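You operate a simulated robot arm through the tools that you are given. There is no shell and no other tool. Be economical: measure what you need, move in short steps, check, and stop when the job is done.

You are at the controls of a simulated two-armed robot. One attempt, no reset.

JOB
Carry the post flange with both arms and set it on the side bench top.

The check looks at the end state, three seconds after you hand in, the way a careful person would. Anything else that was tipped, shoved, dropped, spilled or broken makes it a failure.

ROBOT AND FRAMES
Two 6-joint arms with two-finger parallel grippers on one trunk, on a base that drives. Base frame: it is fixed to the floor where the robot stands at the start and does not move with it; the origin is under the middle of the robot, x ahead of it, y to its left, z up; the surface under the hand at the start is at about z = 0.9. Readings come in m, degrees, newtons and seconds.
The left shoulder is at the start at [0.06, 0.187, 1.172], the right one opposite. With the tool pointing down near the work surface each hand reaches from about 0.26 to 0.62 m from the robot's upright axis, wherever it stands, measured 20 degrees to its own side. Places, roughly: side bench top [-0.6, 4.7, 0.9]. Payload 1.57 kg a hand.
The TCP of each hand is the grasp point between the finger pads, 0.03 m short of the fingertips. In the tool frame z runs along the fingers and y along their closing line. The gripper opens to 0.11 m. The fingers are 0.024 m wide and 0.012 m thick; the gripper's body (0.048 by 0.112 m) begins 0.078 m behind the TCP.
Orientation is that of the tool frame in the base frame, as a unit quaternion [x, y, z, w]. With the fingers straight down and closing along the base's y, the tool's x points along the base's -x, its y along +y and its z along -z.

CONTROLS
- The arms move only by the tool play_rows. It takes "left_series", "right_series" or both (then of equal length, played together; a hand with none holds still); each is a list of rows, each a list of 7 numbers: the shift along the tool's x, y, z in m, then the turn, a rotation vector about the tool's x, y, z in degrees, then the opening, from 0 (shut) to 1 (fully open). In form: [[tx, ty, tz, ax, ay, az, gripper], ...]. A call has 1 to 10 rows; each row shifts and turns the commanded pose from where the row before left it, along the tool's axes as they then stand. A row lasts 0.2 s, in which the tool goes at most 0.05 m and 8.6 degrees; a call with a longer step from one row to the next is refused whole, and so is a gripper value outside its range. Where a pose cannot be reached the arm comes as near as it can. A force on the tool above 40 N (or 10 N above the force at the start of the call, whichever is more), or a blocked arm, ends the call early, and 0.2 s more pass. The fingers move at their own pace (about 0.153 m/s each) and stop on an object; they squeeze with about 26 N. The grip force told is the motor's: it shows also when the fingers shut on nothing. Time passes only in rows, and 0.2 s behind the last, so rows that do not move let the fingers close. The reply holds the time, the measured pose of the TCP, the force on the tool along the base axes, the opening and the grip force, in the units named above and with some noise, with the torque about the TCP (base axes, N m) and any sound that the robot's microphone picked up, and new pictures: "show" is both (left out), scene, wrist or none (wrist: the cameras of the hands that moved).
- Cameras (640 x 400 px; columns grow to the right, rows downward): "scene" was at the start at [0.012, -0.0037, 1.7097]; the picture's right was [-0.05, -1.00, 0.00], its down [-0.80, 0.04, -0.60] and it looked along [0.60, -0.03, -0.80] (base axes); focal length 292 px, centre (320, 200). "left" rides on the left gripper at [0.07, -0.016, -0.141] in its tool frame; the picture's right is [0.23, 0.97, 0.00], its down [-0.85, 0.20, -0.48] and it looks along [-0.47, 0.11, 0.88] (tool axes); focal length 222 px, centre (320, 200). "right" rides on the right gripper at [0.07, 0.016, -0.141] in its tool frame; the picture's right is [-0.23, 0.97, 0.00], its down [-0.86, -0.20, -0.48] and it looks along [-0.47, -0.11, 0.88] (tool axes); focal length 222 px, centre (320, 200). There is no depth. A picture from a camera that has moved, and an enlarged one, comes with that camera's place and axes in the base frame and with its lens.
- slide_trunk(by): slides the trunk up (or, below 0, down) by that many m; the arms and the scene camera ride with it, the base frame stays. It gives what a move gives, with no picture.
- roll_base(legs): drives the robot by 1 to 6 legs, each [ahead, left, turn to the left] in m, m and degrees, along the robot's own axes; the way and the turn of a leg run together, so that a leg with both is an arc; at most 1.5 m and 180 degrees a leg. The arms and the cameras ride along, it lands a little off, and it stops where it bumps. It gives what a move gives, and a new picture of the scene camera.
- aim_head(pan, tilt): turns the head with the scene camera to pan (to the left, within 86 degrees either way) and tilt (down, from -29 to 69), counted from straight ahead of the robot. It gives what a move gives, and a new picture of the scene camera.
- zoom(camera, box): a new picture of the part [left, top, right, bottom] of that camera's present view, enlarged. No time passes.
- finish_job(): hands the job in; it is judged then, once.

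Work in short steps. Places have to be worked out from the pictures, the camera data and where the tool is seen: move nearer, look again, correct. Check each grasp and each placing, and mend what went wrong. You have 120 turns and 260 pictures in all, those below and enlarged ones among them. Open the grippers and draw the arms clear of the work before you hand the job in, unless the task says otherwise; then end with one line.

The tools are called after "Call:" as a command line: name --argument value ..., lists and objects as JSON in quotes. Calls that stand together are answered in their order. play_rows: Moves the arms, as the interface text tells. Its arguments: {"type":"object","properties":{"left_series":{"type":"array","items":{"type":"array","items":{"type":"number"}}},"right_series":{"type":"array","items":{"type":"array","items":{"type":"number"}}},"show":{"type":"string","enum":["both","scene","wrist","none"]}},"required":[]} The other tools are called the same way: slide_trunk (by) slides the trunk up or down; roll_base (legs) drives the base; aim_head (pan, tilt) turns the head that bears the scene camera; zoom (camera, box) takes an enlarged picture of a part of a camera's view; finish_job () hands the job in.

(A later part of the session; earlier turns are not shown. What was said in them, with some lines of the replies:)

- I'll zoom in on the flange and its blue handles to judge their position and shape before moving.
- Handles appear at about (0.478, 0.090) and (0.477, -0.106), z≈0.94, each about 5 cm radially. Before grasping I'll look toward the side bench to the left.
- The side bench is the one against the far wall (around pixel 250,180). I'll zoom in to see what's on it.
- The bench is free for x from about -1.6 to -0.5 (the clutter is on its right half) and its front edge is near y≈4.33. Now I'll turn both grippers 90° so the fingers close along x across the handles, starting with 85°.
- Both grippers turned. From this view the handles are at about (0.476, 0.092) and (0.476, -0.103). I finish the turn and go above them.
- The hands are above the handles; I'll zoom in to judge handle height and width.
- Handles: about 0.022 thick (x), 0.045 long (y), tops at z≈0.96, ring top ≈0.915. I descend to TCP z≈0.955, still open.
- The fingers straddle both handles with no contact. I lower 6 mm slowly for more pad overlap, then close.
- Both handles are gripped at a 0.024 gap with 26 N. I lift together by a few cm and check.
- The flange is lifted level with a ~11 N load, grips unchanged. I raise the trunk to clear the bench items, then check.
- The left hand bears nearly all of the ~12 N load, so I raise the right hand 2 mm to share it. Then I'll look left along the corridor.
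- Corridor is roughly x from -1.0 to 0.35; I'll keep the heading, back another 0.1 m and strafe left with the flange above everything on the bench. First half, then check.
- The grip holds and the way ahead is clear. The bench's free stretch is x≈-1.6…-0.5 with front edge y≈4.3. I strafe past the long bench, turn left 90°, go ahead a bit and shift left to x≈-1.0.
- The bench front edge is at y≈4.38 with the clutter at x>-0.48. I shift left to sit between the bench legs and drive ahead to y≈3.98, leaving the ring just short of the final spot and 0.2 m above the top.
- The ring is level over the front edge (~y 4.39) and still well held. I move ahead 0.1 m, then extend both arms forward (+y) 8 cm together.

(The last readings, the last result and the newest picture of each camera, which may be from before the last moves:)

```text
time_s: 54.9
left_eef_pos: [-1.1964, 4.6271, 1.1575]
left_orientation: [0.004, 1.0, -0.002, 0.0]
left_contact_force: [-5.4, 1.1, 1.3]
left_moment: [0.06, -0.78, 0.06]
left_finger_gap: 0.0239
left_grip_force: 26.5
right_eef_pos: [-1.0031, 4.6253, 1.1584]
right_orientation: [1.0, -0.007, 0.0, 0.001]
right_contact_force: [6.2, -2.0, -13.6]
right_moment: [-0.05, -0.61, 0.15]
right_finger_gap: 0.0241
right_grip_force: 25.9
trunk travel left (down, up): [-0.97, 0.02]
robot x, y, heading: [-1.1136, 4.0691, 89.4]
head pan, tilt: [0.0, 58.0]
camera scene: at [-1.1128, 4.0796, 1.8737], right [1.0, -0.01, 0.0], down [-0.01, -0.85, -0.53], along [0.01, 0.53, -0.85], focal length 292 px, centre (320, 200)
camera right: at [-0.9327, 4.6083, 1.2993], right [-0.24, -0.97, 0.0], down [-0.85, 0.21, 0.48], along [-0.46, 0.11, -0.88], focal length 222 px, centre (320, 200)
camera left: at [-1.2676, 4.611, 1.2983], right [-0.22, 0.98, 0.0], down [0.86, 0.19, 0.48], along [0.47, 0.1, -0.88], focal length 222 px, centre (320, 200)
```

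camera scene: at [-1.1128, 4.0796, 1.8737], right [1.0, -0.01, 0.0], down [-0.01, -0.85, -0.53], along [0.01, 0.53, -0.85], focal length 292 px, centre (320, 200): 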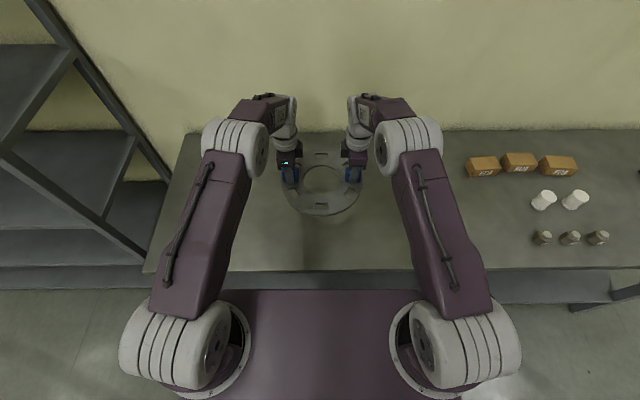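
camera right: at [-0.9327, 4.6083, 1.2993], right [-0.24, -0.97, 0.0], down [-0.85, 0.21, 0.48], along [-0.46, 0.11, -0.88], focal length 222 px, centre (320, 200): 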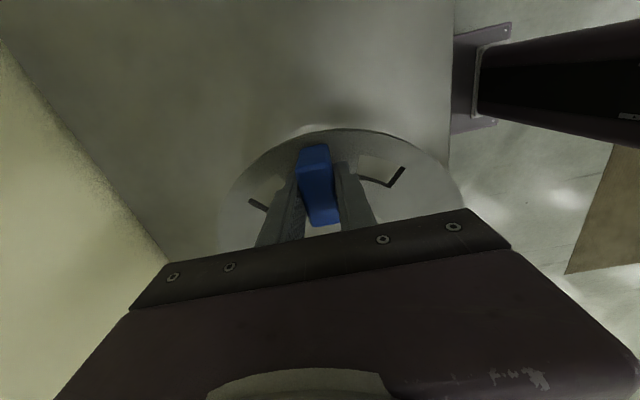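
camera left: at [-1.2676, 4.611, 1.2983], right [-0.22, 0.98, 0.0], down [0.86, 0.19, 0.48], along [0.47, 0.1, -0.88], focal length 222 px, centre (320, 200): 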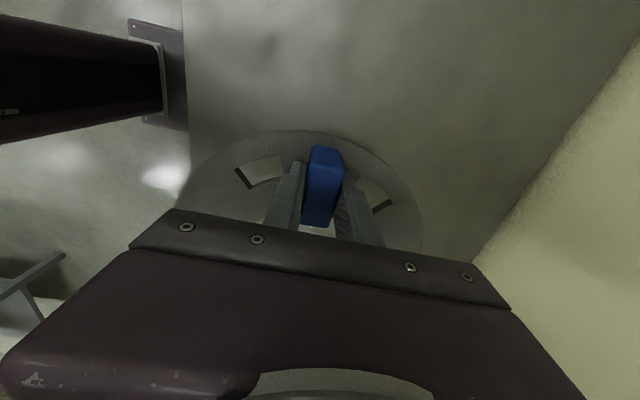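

The ring is about 10 cm inside the front edge. I lower the trunk 0.16 m first, then will feel down with the arms.

Call:
slide_trunk --by -0.16

Call:
aim_head --pan 0 --tilt 55

Call:
zoom --camera "scene" --box '[240, 120, 400, 240]'

```text
time_s: 56.8
left_eef_pos: [-1.1974, 4.625, 0.9988]
left_orientation: [0.005, 1.0, -0.003, 0.0]
left_contact_force: [-7.5, 3.6, -0.1]
left_moment: [0.13, -0.64, 0.29]
left_finger_gap: 0.0237
left_grip_force: 26.2
right_eef_pos: [-1.0028, 4.6234, 0.9993]
right_orientation: [1.0, -0.006, 0.0, 0.001]
right_contact_force: [6.9, -3.1, -11.7]
right_moment: [-0.15, -0.52, 0.33]
right_finger_gap: 0.0239
right_grip_force: 26.2
trunk travel left (down, up): [-0.81, 0.18]
robot x, y, heading: [-1.1131, 4.0653, 89.4]
head pan, tilt: [0.0, 58.0]
```

```text
time_s: 57.4
left_eef_pos: [-1.1975, 4.6266, 0.9971]
left_orientation: [0.005, 1.0, -0.001, 0.0]
left_contact_force: [-7.4, 3.0, -1.1]
left_moment: [0.14, -0.6, 0.33]
left_finger_gap: 0.0238
left_grip_force: 25.8
right_eef_pos: [-1.0019, 4.6243, 0.9995]
right_orientation: [1.0, -0.005, 0.0, 0.001]
right_contact_force: [7.2, -4.0, -11.4]
right_moment: [-0.16, -0.51, 0.4]
right_finger_gap: 0.0238
right_grip_force: 26.3
trunk travel left (down, up): [-0.81, 0.18]
robot x, y, heading: [-1.1116, 4.0632, 89.4]
head pan, tilt: [0.0, 55.0]
camera scene: at [-1.1128, 4.0813, 1.7174], right [1.0, -0.01, 0.0], down [-0.01, -0.82, -0.57], along [0.01, 0.57, -0.82], focal length 292 px, centre (320, 200)
```

scene: 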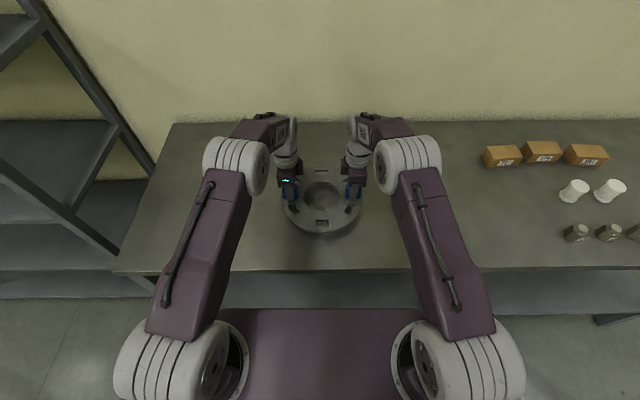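

```text
3.33 times, centred on (320, 180) of scene
camera zoom: at [-1.1128, 4.0813, 1.7174], right [1.0, -0.01, 0.0], down [-0.01, -0.82, -0.57], along [0.01, 0.57, -0.82], focal length 972 px, centre (320, 267)
```

zoom: 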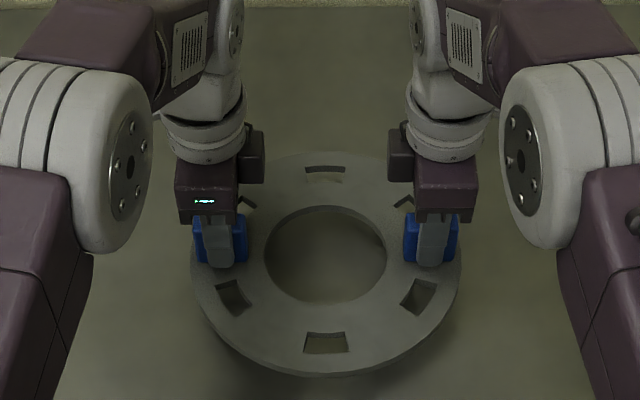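

Ring clear above the top by ~5 cm. I lower with both arms by 4 cm in small steps.

Call:
play_rows --left_series '[[0, 0, 0.008, 0, 0, 0, 0], [0, 0, 0.008, 0, 0, 0, 0], [0, 0, 0.008, 0, 0, 0, 0], [0, 0, 0.008, 0, 0, 0, 0], [0, 0, 0.006, 0, 0, 0, 0], [0, 0, 0.002, 0, 0, 0, 0], [0, 0, 0, 0, 0, 0, 0]]' --right_series '[[0, 0, 0.008, 0, 0, 0, 0], [0, 0, 0.008, 0, 0, 0, 0], [0, 0, 0.008, 0, 0, 0, 0], [0, 0, 0.008, 0, 0, 0, 0], [0, 0, 0.006, 0, 0, 0, 0], [0, 0, 0.002, 0, 0, 0, 0], [0, 0, 0, 0, 0, 0, 0]]' --show "none"

Call:
zoom --camera "scene" --box '[240, 120, 400, 240]'

```text
time_s: 59.0
left_eef_pos: [-1.1976, 4.6269, 0.9576]
left_orientation: [0.006, 1.0, -0.002, -0.001]
left_contact_force: [-14.4, 3.1, -9.3]
left_moment: [0.35, 0.46, 0.34]
left_finger_gap: 0.0239
left_grip_force: 25.8
right_eef_pos: [-1.0037, 4.6244, 0.9597]
right_orientation: [1.0, -0.005, -0.001, 0.0]
right_contact_force: [14.3, -4.2, -4.0]
right_moment: [-0.33, -0.1, 0.36]
right_finger_gap: 0.024
right_grip_force: 25.8
trunk travel left (down, up): [-0.81, 0.18]
robot x, y, heading: [-1.1107, 4.0662, 89.3]
head pan, tilt: [0.0, 55.0]
```

```text
3.33 times, centred on (320, 180) of scene
camera zoom: at [-1.1128, 4.0813, 1.7174], right [1.0, -0.01, 0.0], down [-0.01, -0.82, -0.57], along [0.01, 0.57, -0.82], focal length 972 px, centre (320, 267)
```

zoom: 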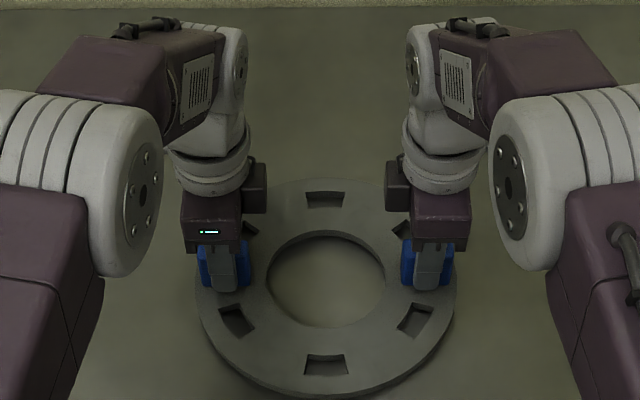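

Still hanging (~13 N total), with some internal squeeze (±14 N in x). I ease the hands 1 mm apart each and lower in 2 mm steps.

Call:
play_rows --left_series '[[0.001, 0, 0.002, 0, 0, 0, 0], [0, 0, 0.002, 0, 0, 0, 0], [0, 0, 0.002, 0, 0, 0, 0], [0, 0, 0, 0, 0, 0, 0]]' --right_series '[[0.001, 0, 0.002, 0, 0, 0, 0], [0, 0, 0.002, 0, 0, 0, 0], [0, 0, 0.002, 0, 0, 0, 0], [0, 0, 0, 0, 0, 0, 0]]' --show "none"

Call:
play_rows --left_series '[[0, 0, 0.002, 0, 0, 0, 0], [0, 0, 0.001, 0, 0, 0, 0], [0, 0, 0, 0, 0, 0, 0]]' --right_series '[[0, 0, 0.002, 0, 0, 0, 0], [0, 0, 0.001, 0, 0, 0, 0], [0, 0, 0, 0, 0, 0, 0]]' --show "none"

```text
time_s: 60.0
left_eef_pos: [-1.1974, 4.6262, 0.9517]
left_orientation: [0.006, 1.0, -0.001, 0.0]
left_contact_force: [10.4, 1.5, 0.1]
left_moment: [0.01, -0.73, 0.19]
left_finger_gap: 0.0238
left_grip_force: 26.2
right_eef_pos: [-1.0027, 4.6234, 0.9547]
right_orientation: [1.0, -0.005, -0.001, 0.0]
right_contact_force: [-10.2, -2.4, -12.0]
right_moment: [-0.07, -0.4, 0.29]
right_finger_gap: 0.0237
right_grip_force: 25.3
trunk travel left (down, up): [-0.81, 0.18]
robot x, y, heading: [-1.1119, 4.0688, 89.2]
head pan, tilt: [0.0, 55.0]
```

```text
time_s: 60.8
left_eef_pos: [-1.1966, 4.6258, 0.9485]
left_orientation: [0.005, 1.0, 0.0, 0.001]
left_contact_force: [17.7, 8.7, 1.0]
left_moment: [0.0, 0.21, 0.58]
left_finger_gap: 0.0242
left_grip_force: 26.3
right_eef_pos: [-1.0011, 4.624, 0.9499]
right_orientation: [1.0, -0.005, -0.001, 0.001]
right_contact_force: [-17.1, -5.8, -5.3]
right_moment: [0.22, 0.21, 0.58]
right_finger_gap: 0.024
right_grip_force: 26.0
trunk travel left (down, up): [-0.81, 0.18]
robot x, y, heading: [-1.1124, 4.0685, 89.3]
head pan, tilt: [0.0, 55.0]
```

Total load has dropped to ~4 N: the left side is touching down. Lower slightly more, the right side most, and relieve the x stress.

Call:
play_rows --left_series '[[-0.0006, 0, 0.001, 0, 0, 0, 0], [0, 0, 0, 0, 0, 0, 0]]' --right_series '[[-0.0006, 0, 0.002, 0, 0, 0, 0], [0, 0, 0, 0, 0, 0, 0]]' --show "wrist"

Call:
zoom --camera "scene" --box '[240, 120, 400, 240]'

```text
time_s: 61.4
left_eef_pos: [-1.1968, 4.6264, 0.9491]
left_orientation: [0.006, 1.0, 0.0, 0.0]
left_contact_force: [8.2, 11.3, 7.0]
left_moment: [-0.12, 0.16, 0.56]
left_finger_gap: 0.0239
left_grip_force: 26.0
right_eef_pos: [-1.0025, 4.6239, 0.9502]
right_orientation: [1.0, -0.006, -0.001, 0.0]
right_contact_force: [-7.4, -4.5, 2.7]
right_moment: [-0.22, 0.61, 0.66]
right_finger_gap: 0.0241
right_grip_force: 26.1
trunk travel left (down, up): [-0.81, 0.18]
robot x, y, heading: [-1.112, 4.0651, 89.3]
head pan, tilt: [0.0, 55.0]
camera right: at [-0.9315, 4.6066, 1.0904], right [-0.24, -0.97, 0.0], down [-0.85, 0.21, 0.48], along [-0.46, 0.11, -0.88], focal length 222 px, centre (320, 200)
camera left: at [-1.2676, 4.6087, 1.0897], right [-0.22, 0.98, 0.0], down [0.86, 0.19, 0.48], along [0.47, 0.1, -0.88], focal length 222 px, centre (320, 200)
```

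right: 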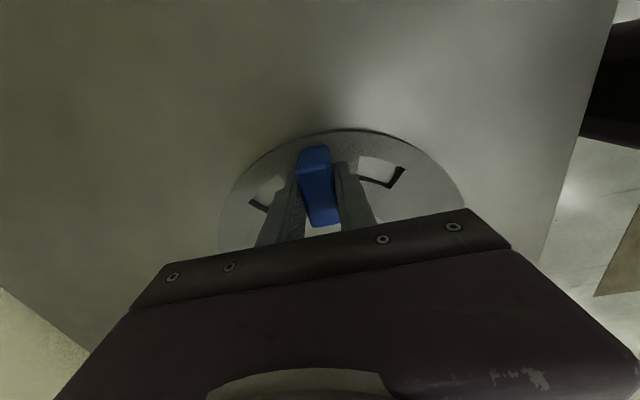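
left: 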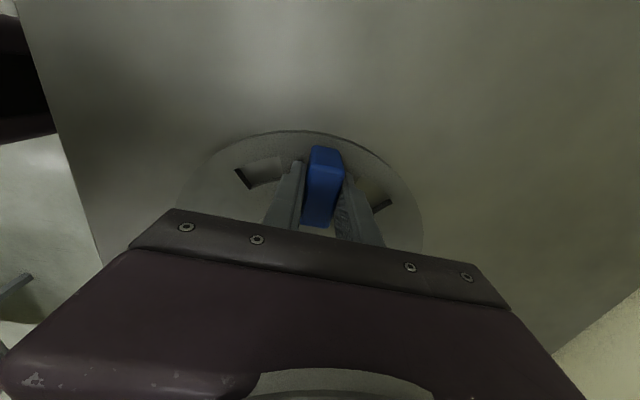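

```text
3.33 times, centred on (320, 180) of scene
camera zoom: at [-1.1117, 4.0795, 1.7177], right [1.0, -0.01, 0.0], down [-0.01, -0.82, -0.57], along [0.01, 0.57, -0.82], focal length 972 px, centre (320, 267)
```

zoom: 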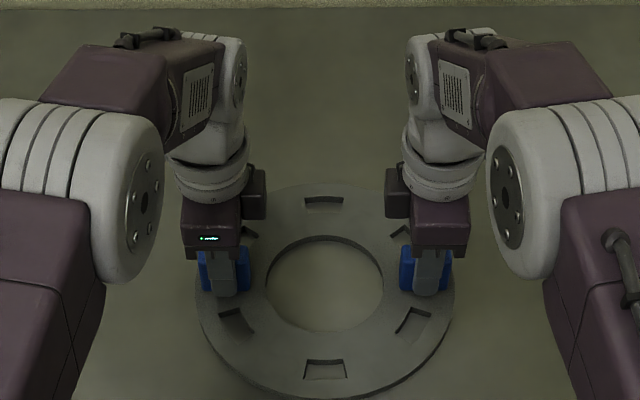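

Both hands now feel upward reaction (+7, +3 N): the flange rests on the bench. I open the grippers moderately and evenly.

Call:
play_rows --left_series '[[0, 0, 0, 0, 0, 0, 0.3], [0, 0, 0, 0, 0, 0, 0.5], [0, 0, 0, 0, 0, 0, 0.7], [0, 0, 0, 0, 0, 0, 0.7]]' --right_series '[[0, 0, 0, 0, 0, 0, 0.3], [0, 0, 0, 0, 0, 0, 0.5], [0, 0, 0, 0, 0, 0, 0.7], [0, 0, 0, 0, 0, 0, 0.7]]' --show "wrist"

```text
time_s: 62.4
left_eef_pos: [-1.1976, 4.6243, 0.9479]
left_orientation: [0.005, 1.0, -0.001, 0.0]
left_contact_force: [0.0, 0.1, 0.3]
left_moment: [-0.03, 0.03, 0.05]
left_finger_gap: 0.0772
left_grip_force: 0.0
right_eef_pos: [-1.0029, 4.6237, 0.9496]
right_orientation: [1.0, -0.005, -0.001, -0.001]
right_contact_force: [0.4, 0.7, -0.3]
right_moment: [-0.05, 0.01, 0.0]
right_finger_gap: 0.0772
right_grip_force: 0.1
trunk travel left (down, up): [-0.81, 0.18]
robot x, y, heading: [-1.1099, 4.0647, 89.3]
head pan, tilt: [0.0, 55.0]
camera right: at [-0.9328, 4.6061, 1.0901], right [-0.24, -0.97, 0.0], down [-0.85, 0.21, 0.48], along [-0.46, 0.11, -0.88], focal length 222 px, centre (320, 200)
camera left: at [-1.2682, 4.6078, 1.0889], right [-0.22, 0.98, 0.0], down [0.86, 0.19, 0.48], along [0.47, 0.1, -0.88], focal length 222 px, centre (320, 200)
```

right: 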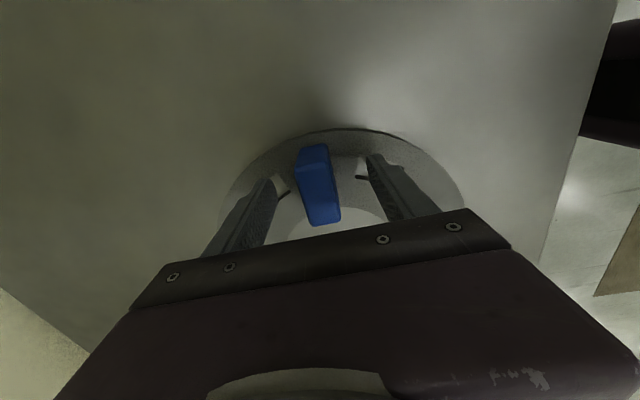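
left: 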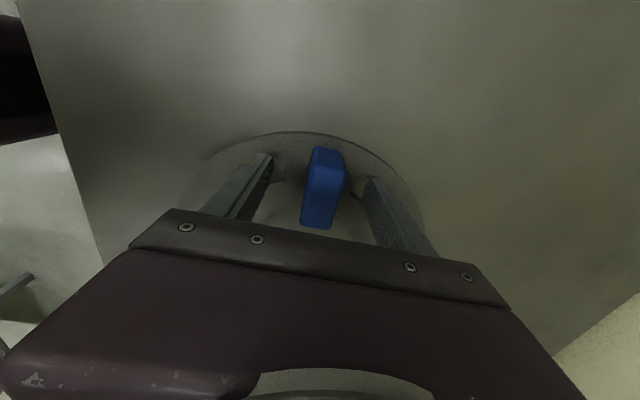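

Both handles are free with zero forces. I lift straight up with the arms, then back away.

Call:
play_rows --left_series '[[0, 0, -0.01, 0, 0, 0, 0.7], [0, 0, -0.02, 0, 0, 0, 0.7], [0, 0, -0.03, 0, 0, 0, 0.7], [0, 0, -0.03, 0, 0, 0, 0.7], [0, 0, -0.03, 0, 0, 0, 0.7], [0, 0, 0, 0, 0, 0, 1]]' --right_series '[[0, 0, -0.01, 0, 0, 0, 0.7], [0, 0, -0.02, 0, 0, 0, 0.7], [0, 0, -0.03, 0, 0, 0, 0.7], [0, 0, -0.03, 0, 0, 0, 0.7], [0, 0, -0.03, 0, 0, 0, 0.7], [0, 0, 0, 0, 0, 0, 1]]' --show "none"

Call:
slide_trunk --by 0.1

Call:
roll_base --legs '[[-0.4, 0, 0]]'

```text
time_s: 63.8
left_eef_pos: [-1.1969, 4.6256, 1.067]
left_orientation: [0.006, 1.0, -0.001, 0.0]
left_contact_force: [0.5, 0.3, 0.0]
left_moment: [-0.01, -0.02, 0.0]
left_finger_gap: 0.1098
left_grip_force: 0.1
right_eef_pos: [-1.0035, 4.6233, 1.0702]
right_orientation: [1.0, -0.006, 0.0, 0.001]
right_contact_force: [0.5, 0.1, -0.4]
right_moment: [-0.03, 0.03, 0.04]
right_finger_gap: 0.1099
right_grip_force: 0.0
trunk travel left (down, up): [-0.81, 0.18]
robot x, y, heading: [-1.1095, 4.0675, 89.5]
head pan, tilt: [0.0, 55.0]
```

```text
time_s: 65.1
left_eef_pos: [-1.1966, 4.6242, 1.1664]
left_orientation: [0.005, 1.0, -0.001, 0.0]
left_contact_force: [1.3, 0.6, -0.1]
left_moment: [0.0, 0.04, -0.03]
left_finger_gap: 0.1096
left_grip_force: 0.1
right_eef_pos: [-1.003, 4.6233, 1.1701]
right_orientation: [1.0, -0.006, 0.0, 0.001]
right_contact_force: [0.0, 0.6, -0.8]
right_moment: [0.01, 0.04, -0.04]
right_finger_gap: 0.11
right_grip_force: 0.1
trunk travel left (down, up): [-0.91, 0.08]
robot x, y, heading: [-1.1068, 4.065, 89.5]
head pan, tilt: [0.0, 55.0]
```

```text
time_s: 67.6
left_eef_pos: [-1.2022, 4.2266, 1.1659]
left_orientation: [0.005, 1.0, -0.002, 0.0]
left_contact_force: [-0.7, -0.5, -0.1]
left_moment: [-0.07, -0.02, -0.01]
left_finger_gap: 0.11
left_grip_force: 0.0
right_eef_pos: [-1.0073, 4.2253, 1.1692]
right_orientation: [1.0, -0.005, -0.001, 0.001]
right_contact_force: [0.5, 1.0, 0.4]
right_moment: [-0.02, 0.0, -0.04]
right_finger_gap: 0.11
right_grip_force: 0.2
trunk travel left (down, up): [-0.91, 0.08]
robot x, y, heading: [-1.1165, 3.6694, 89.5]
head pan, tilt: [0.0, 55.0]
camera scene: at [-1.1169, 3.6828, 1.8174], right [1.0, -0.01, 0.0], down [-0.01, -0.82, -0.57], along [0.01, 0.57, -0.82], focal length 292 px, centre (320, 200)
```

scene: 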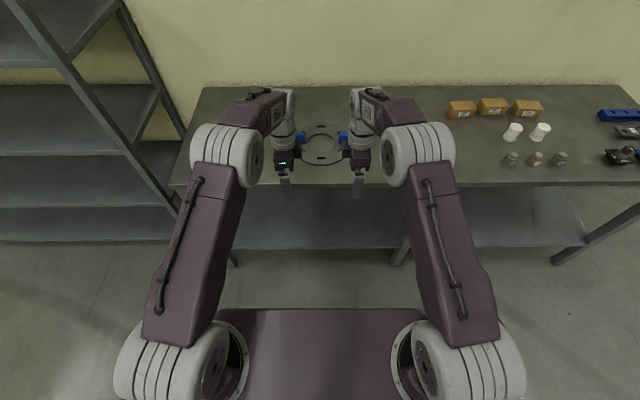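

The flange lies flat on the bench, well inside the edge, with nothing else disturbed and the arms clear. I take one closer look before handing in.

Call:
zoom --camera "scene" --box '[240, 80, 400, 200]'

```text
3.33 times, centred on (320, 140) of scene
camera zoom: at [-1.1169, 3.6828, 1.8174], right [1.0, -0.01, 0.0], down [-0.01, -0.82, -0.57], along [0.01, 0.57, -0.82], focal length 972 px, centre (320, 400)
```

zoom: 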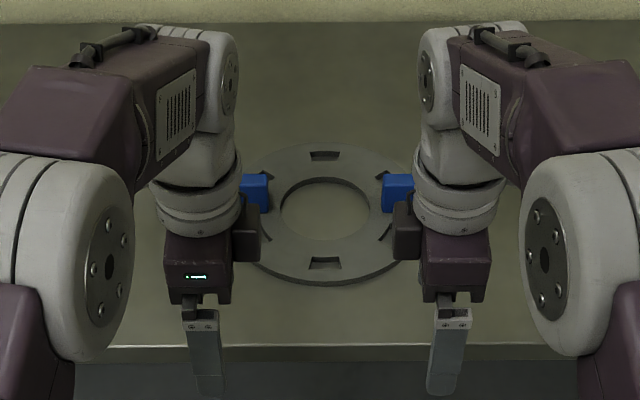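

The flange rests flat and stable; handing in.

Call:
finish_job

```text
The job is handed in.
```

I carried the post flange with both arms and set it flat on the side bench top, about 10 cm in from the front edge. The grippers are open and the arms are clear. I saw nothing else tipped or moved, though I never looked back at the starting bench after leaving it.
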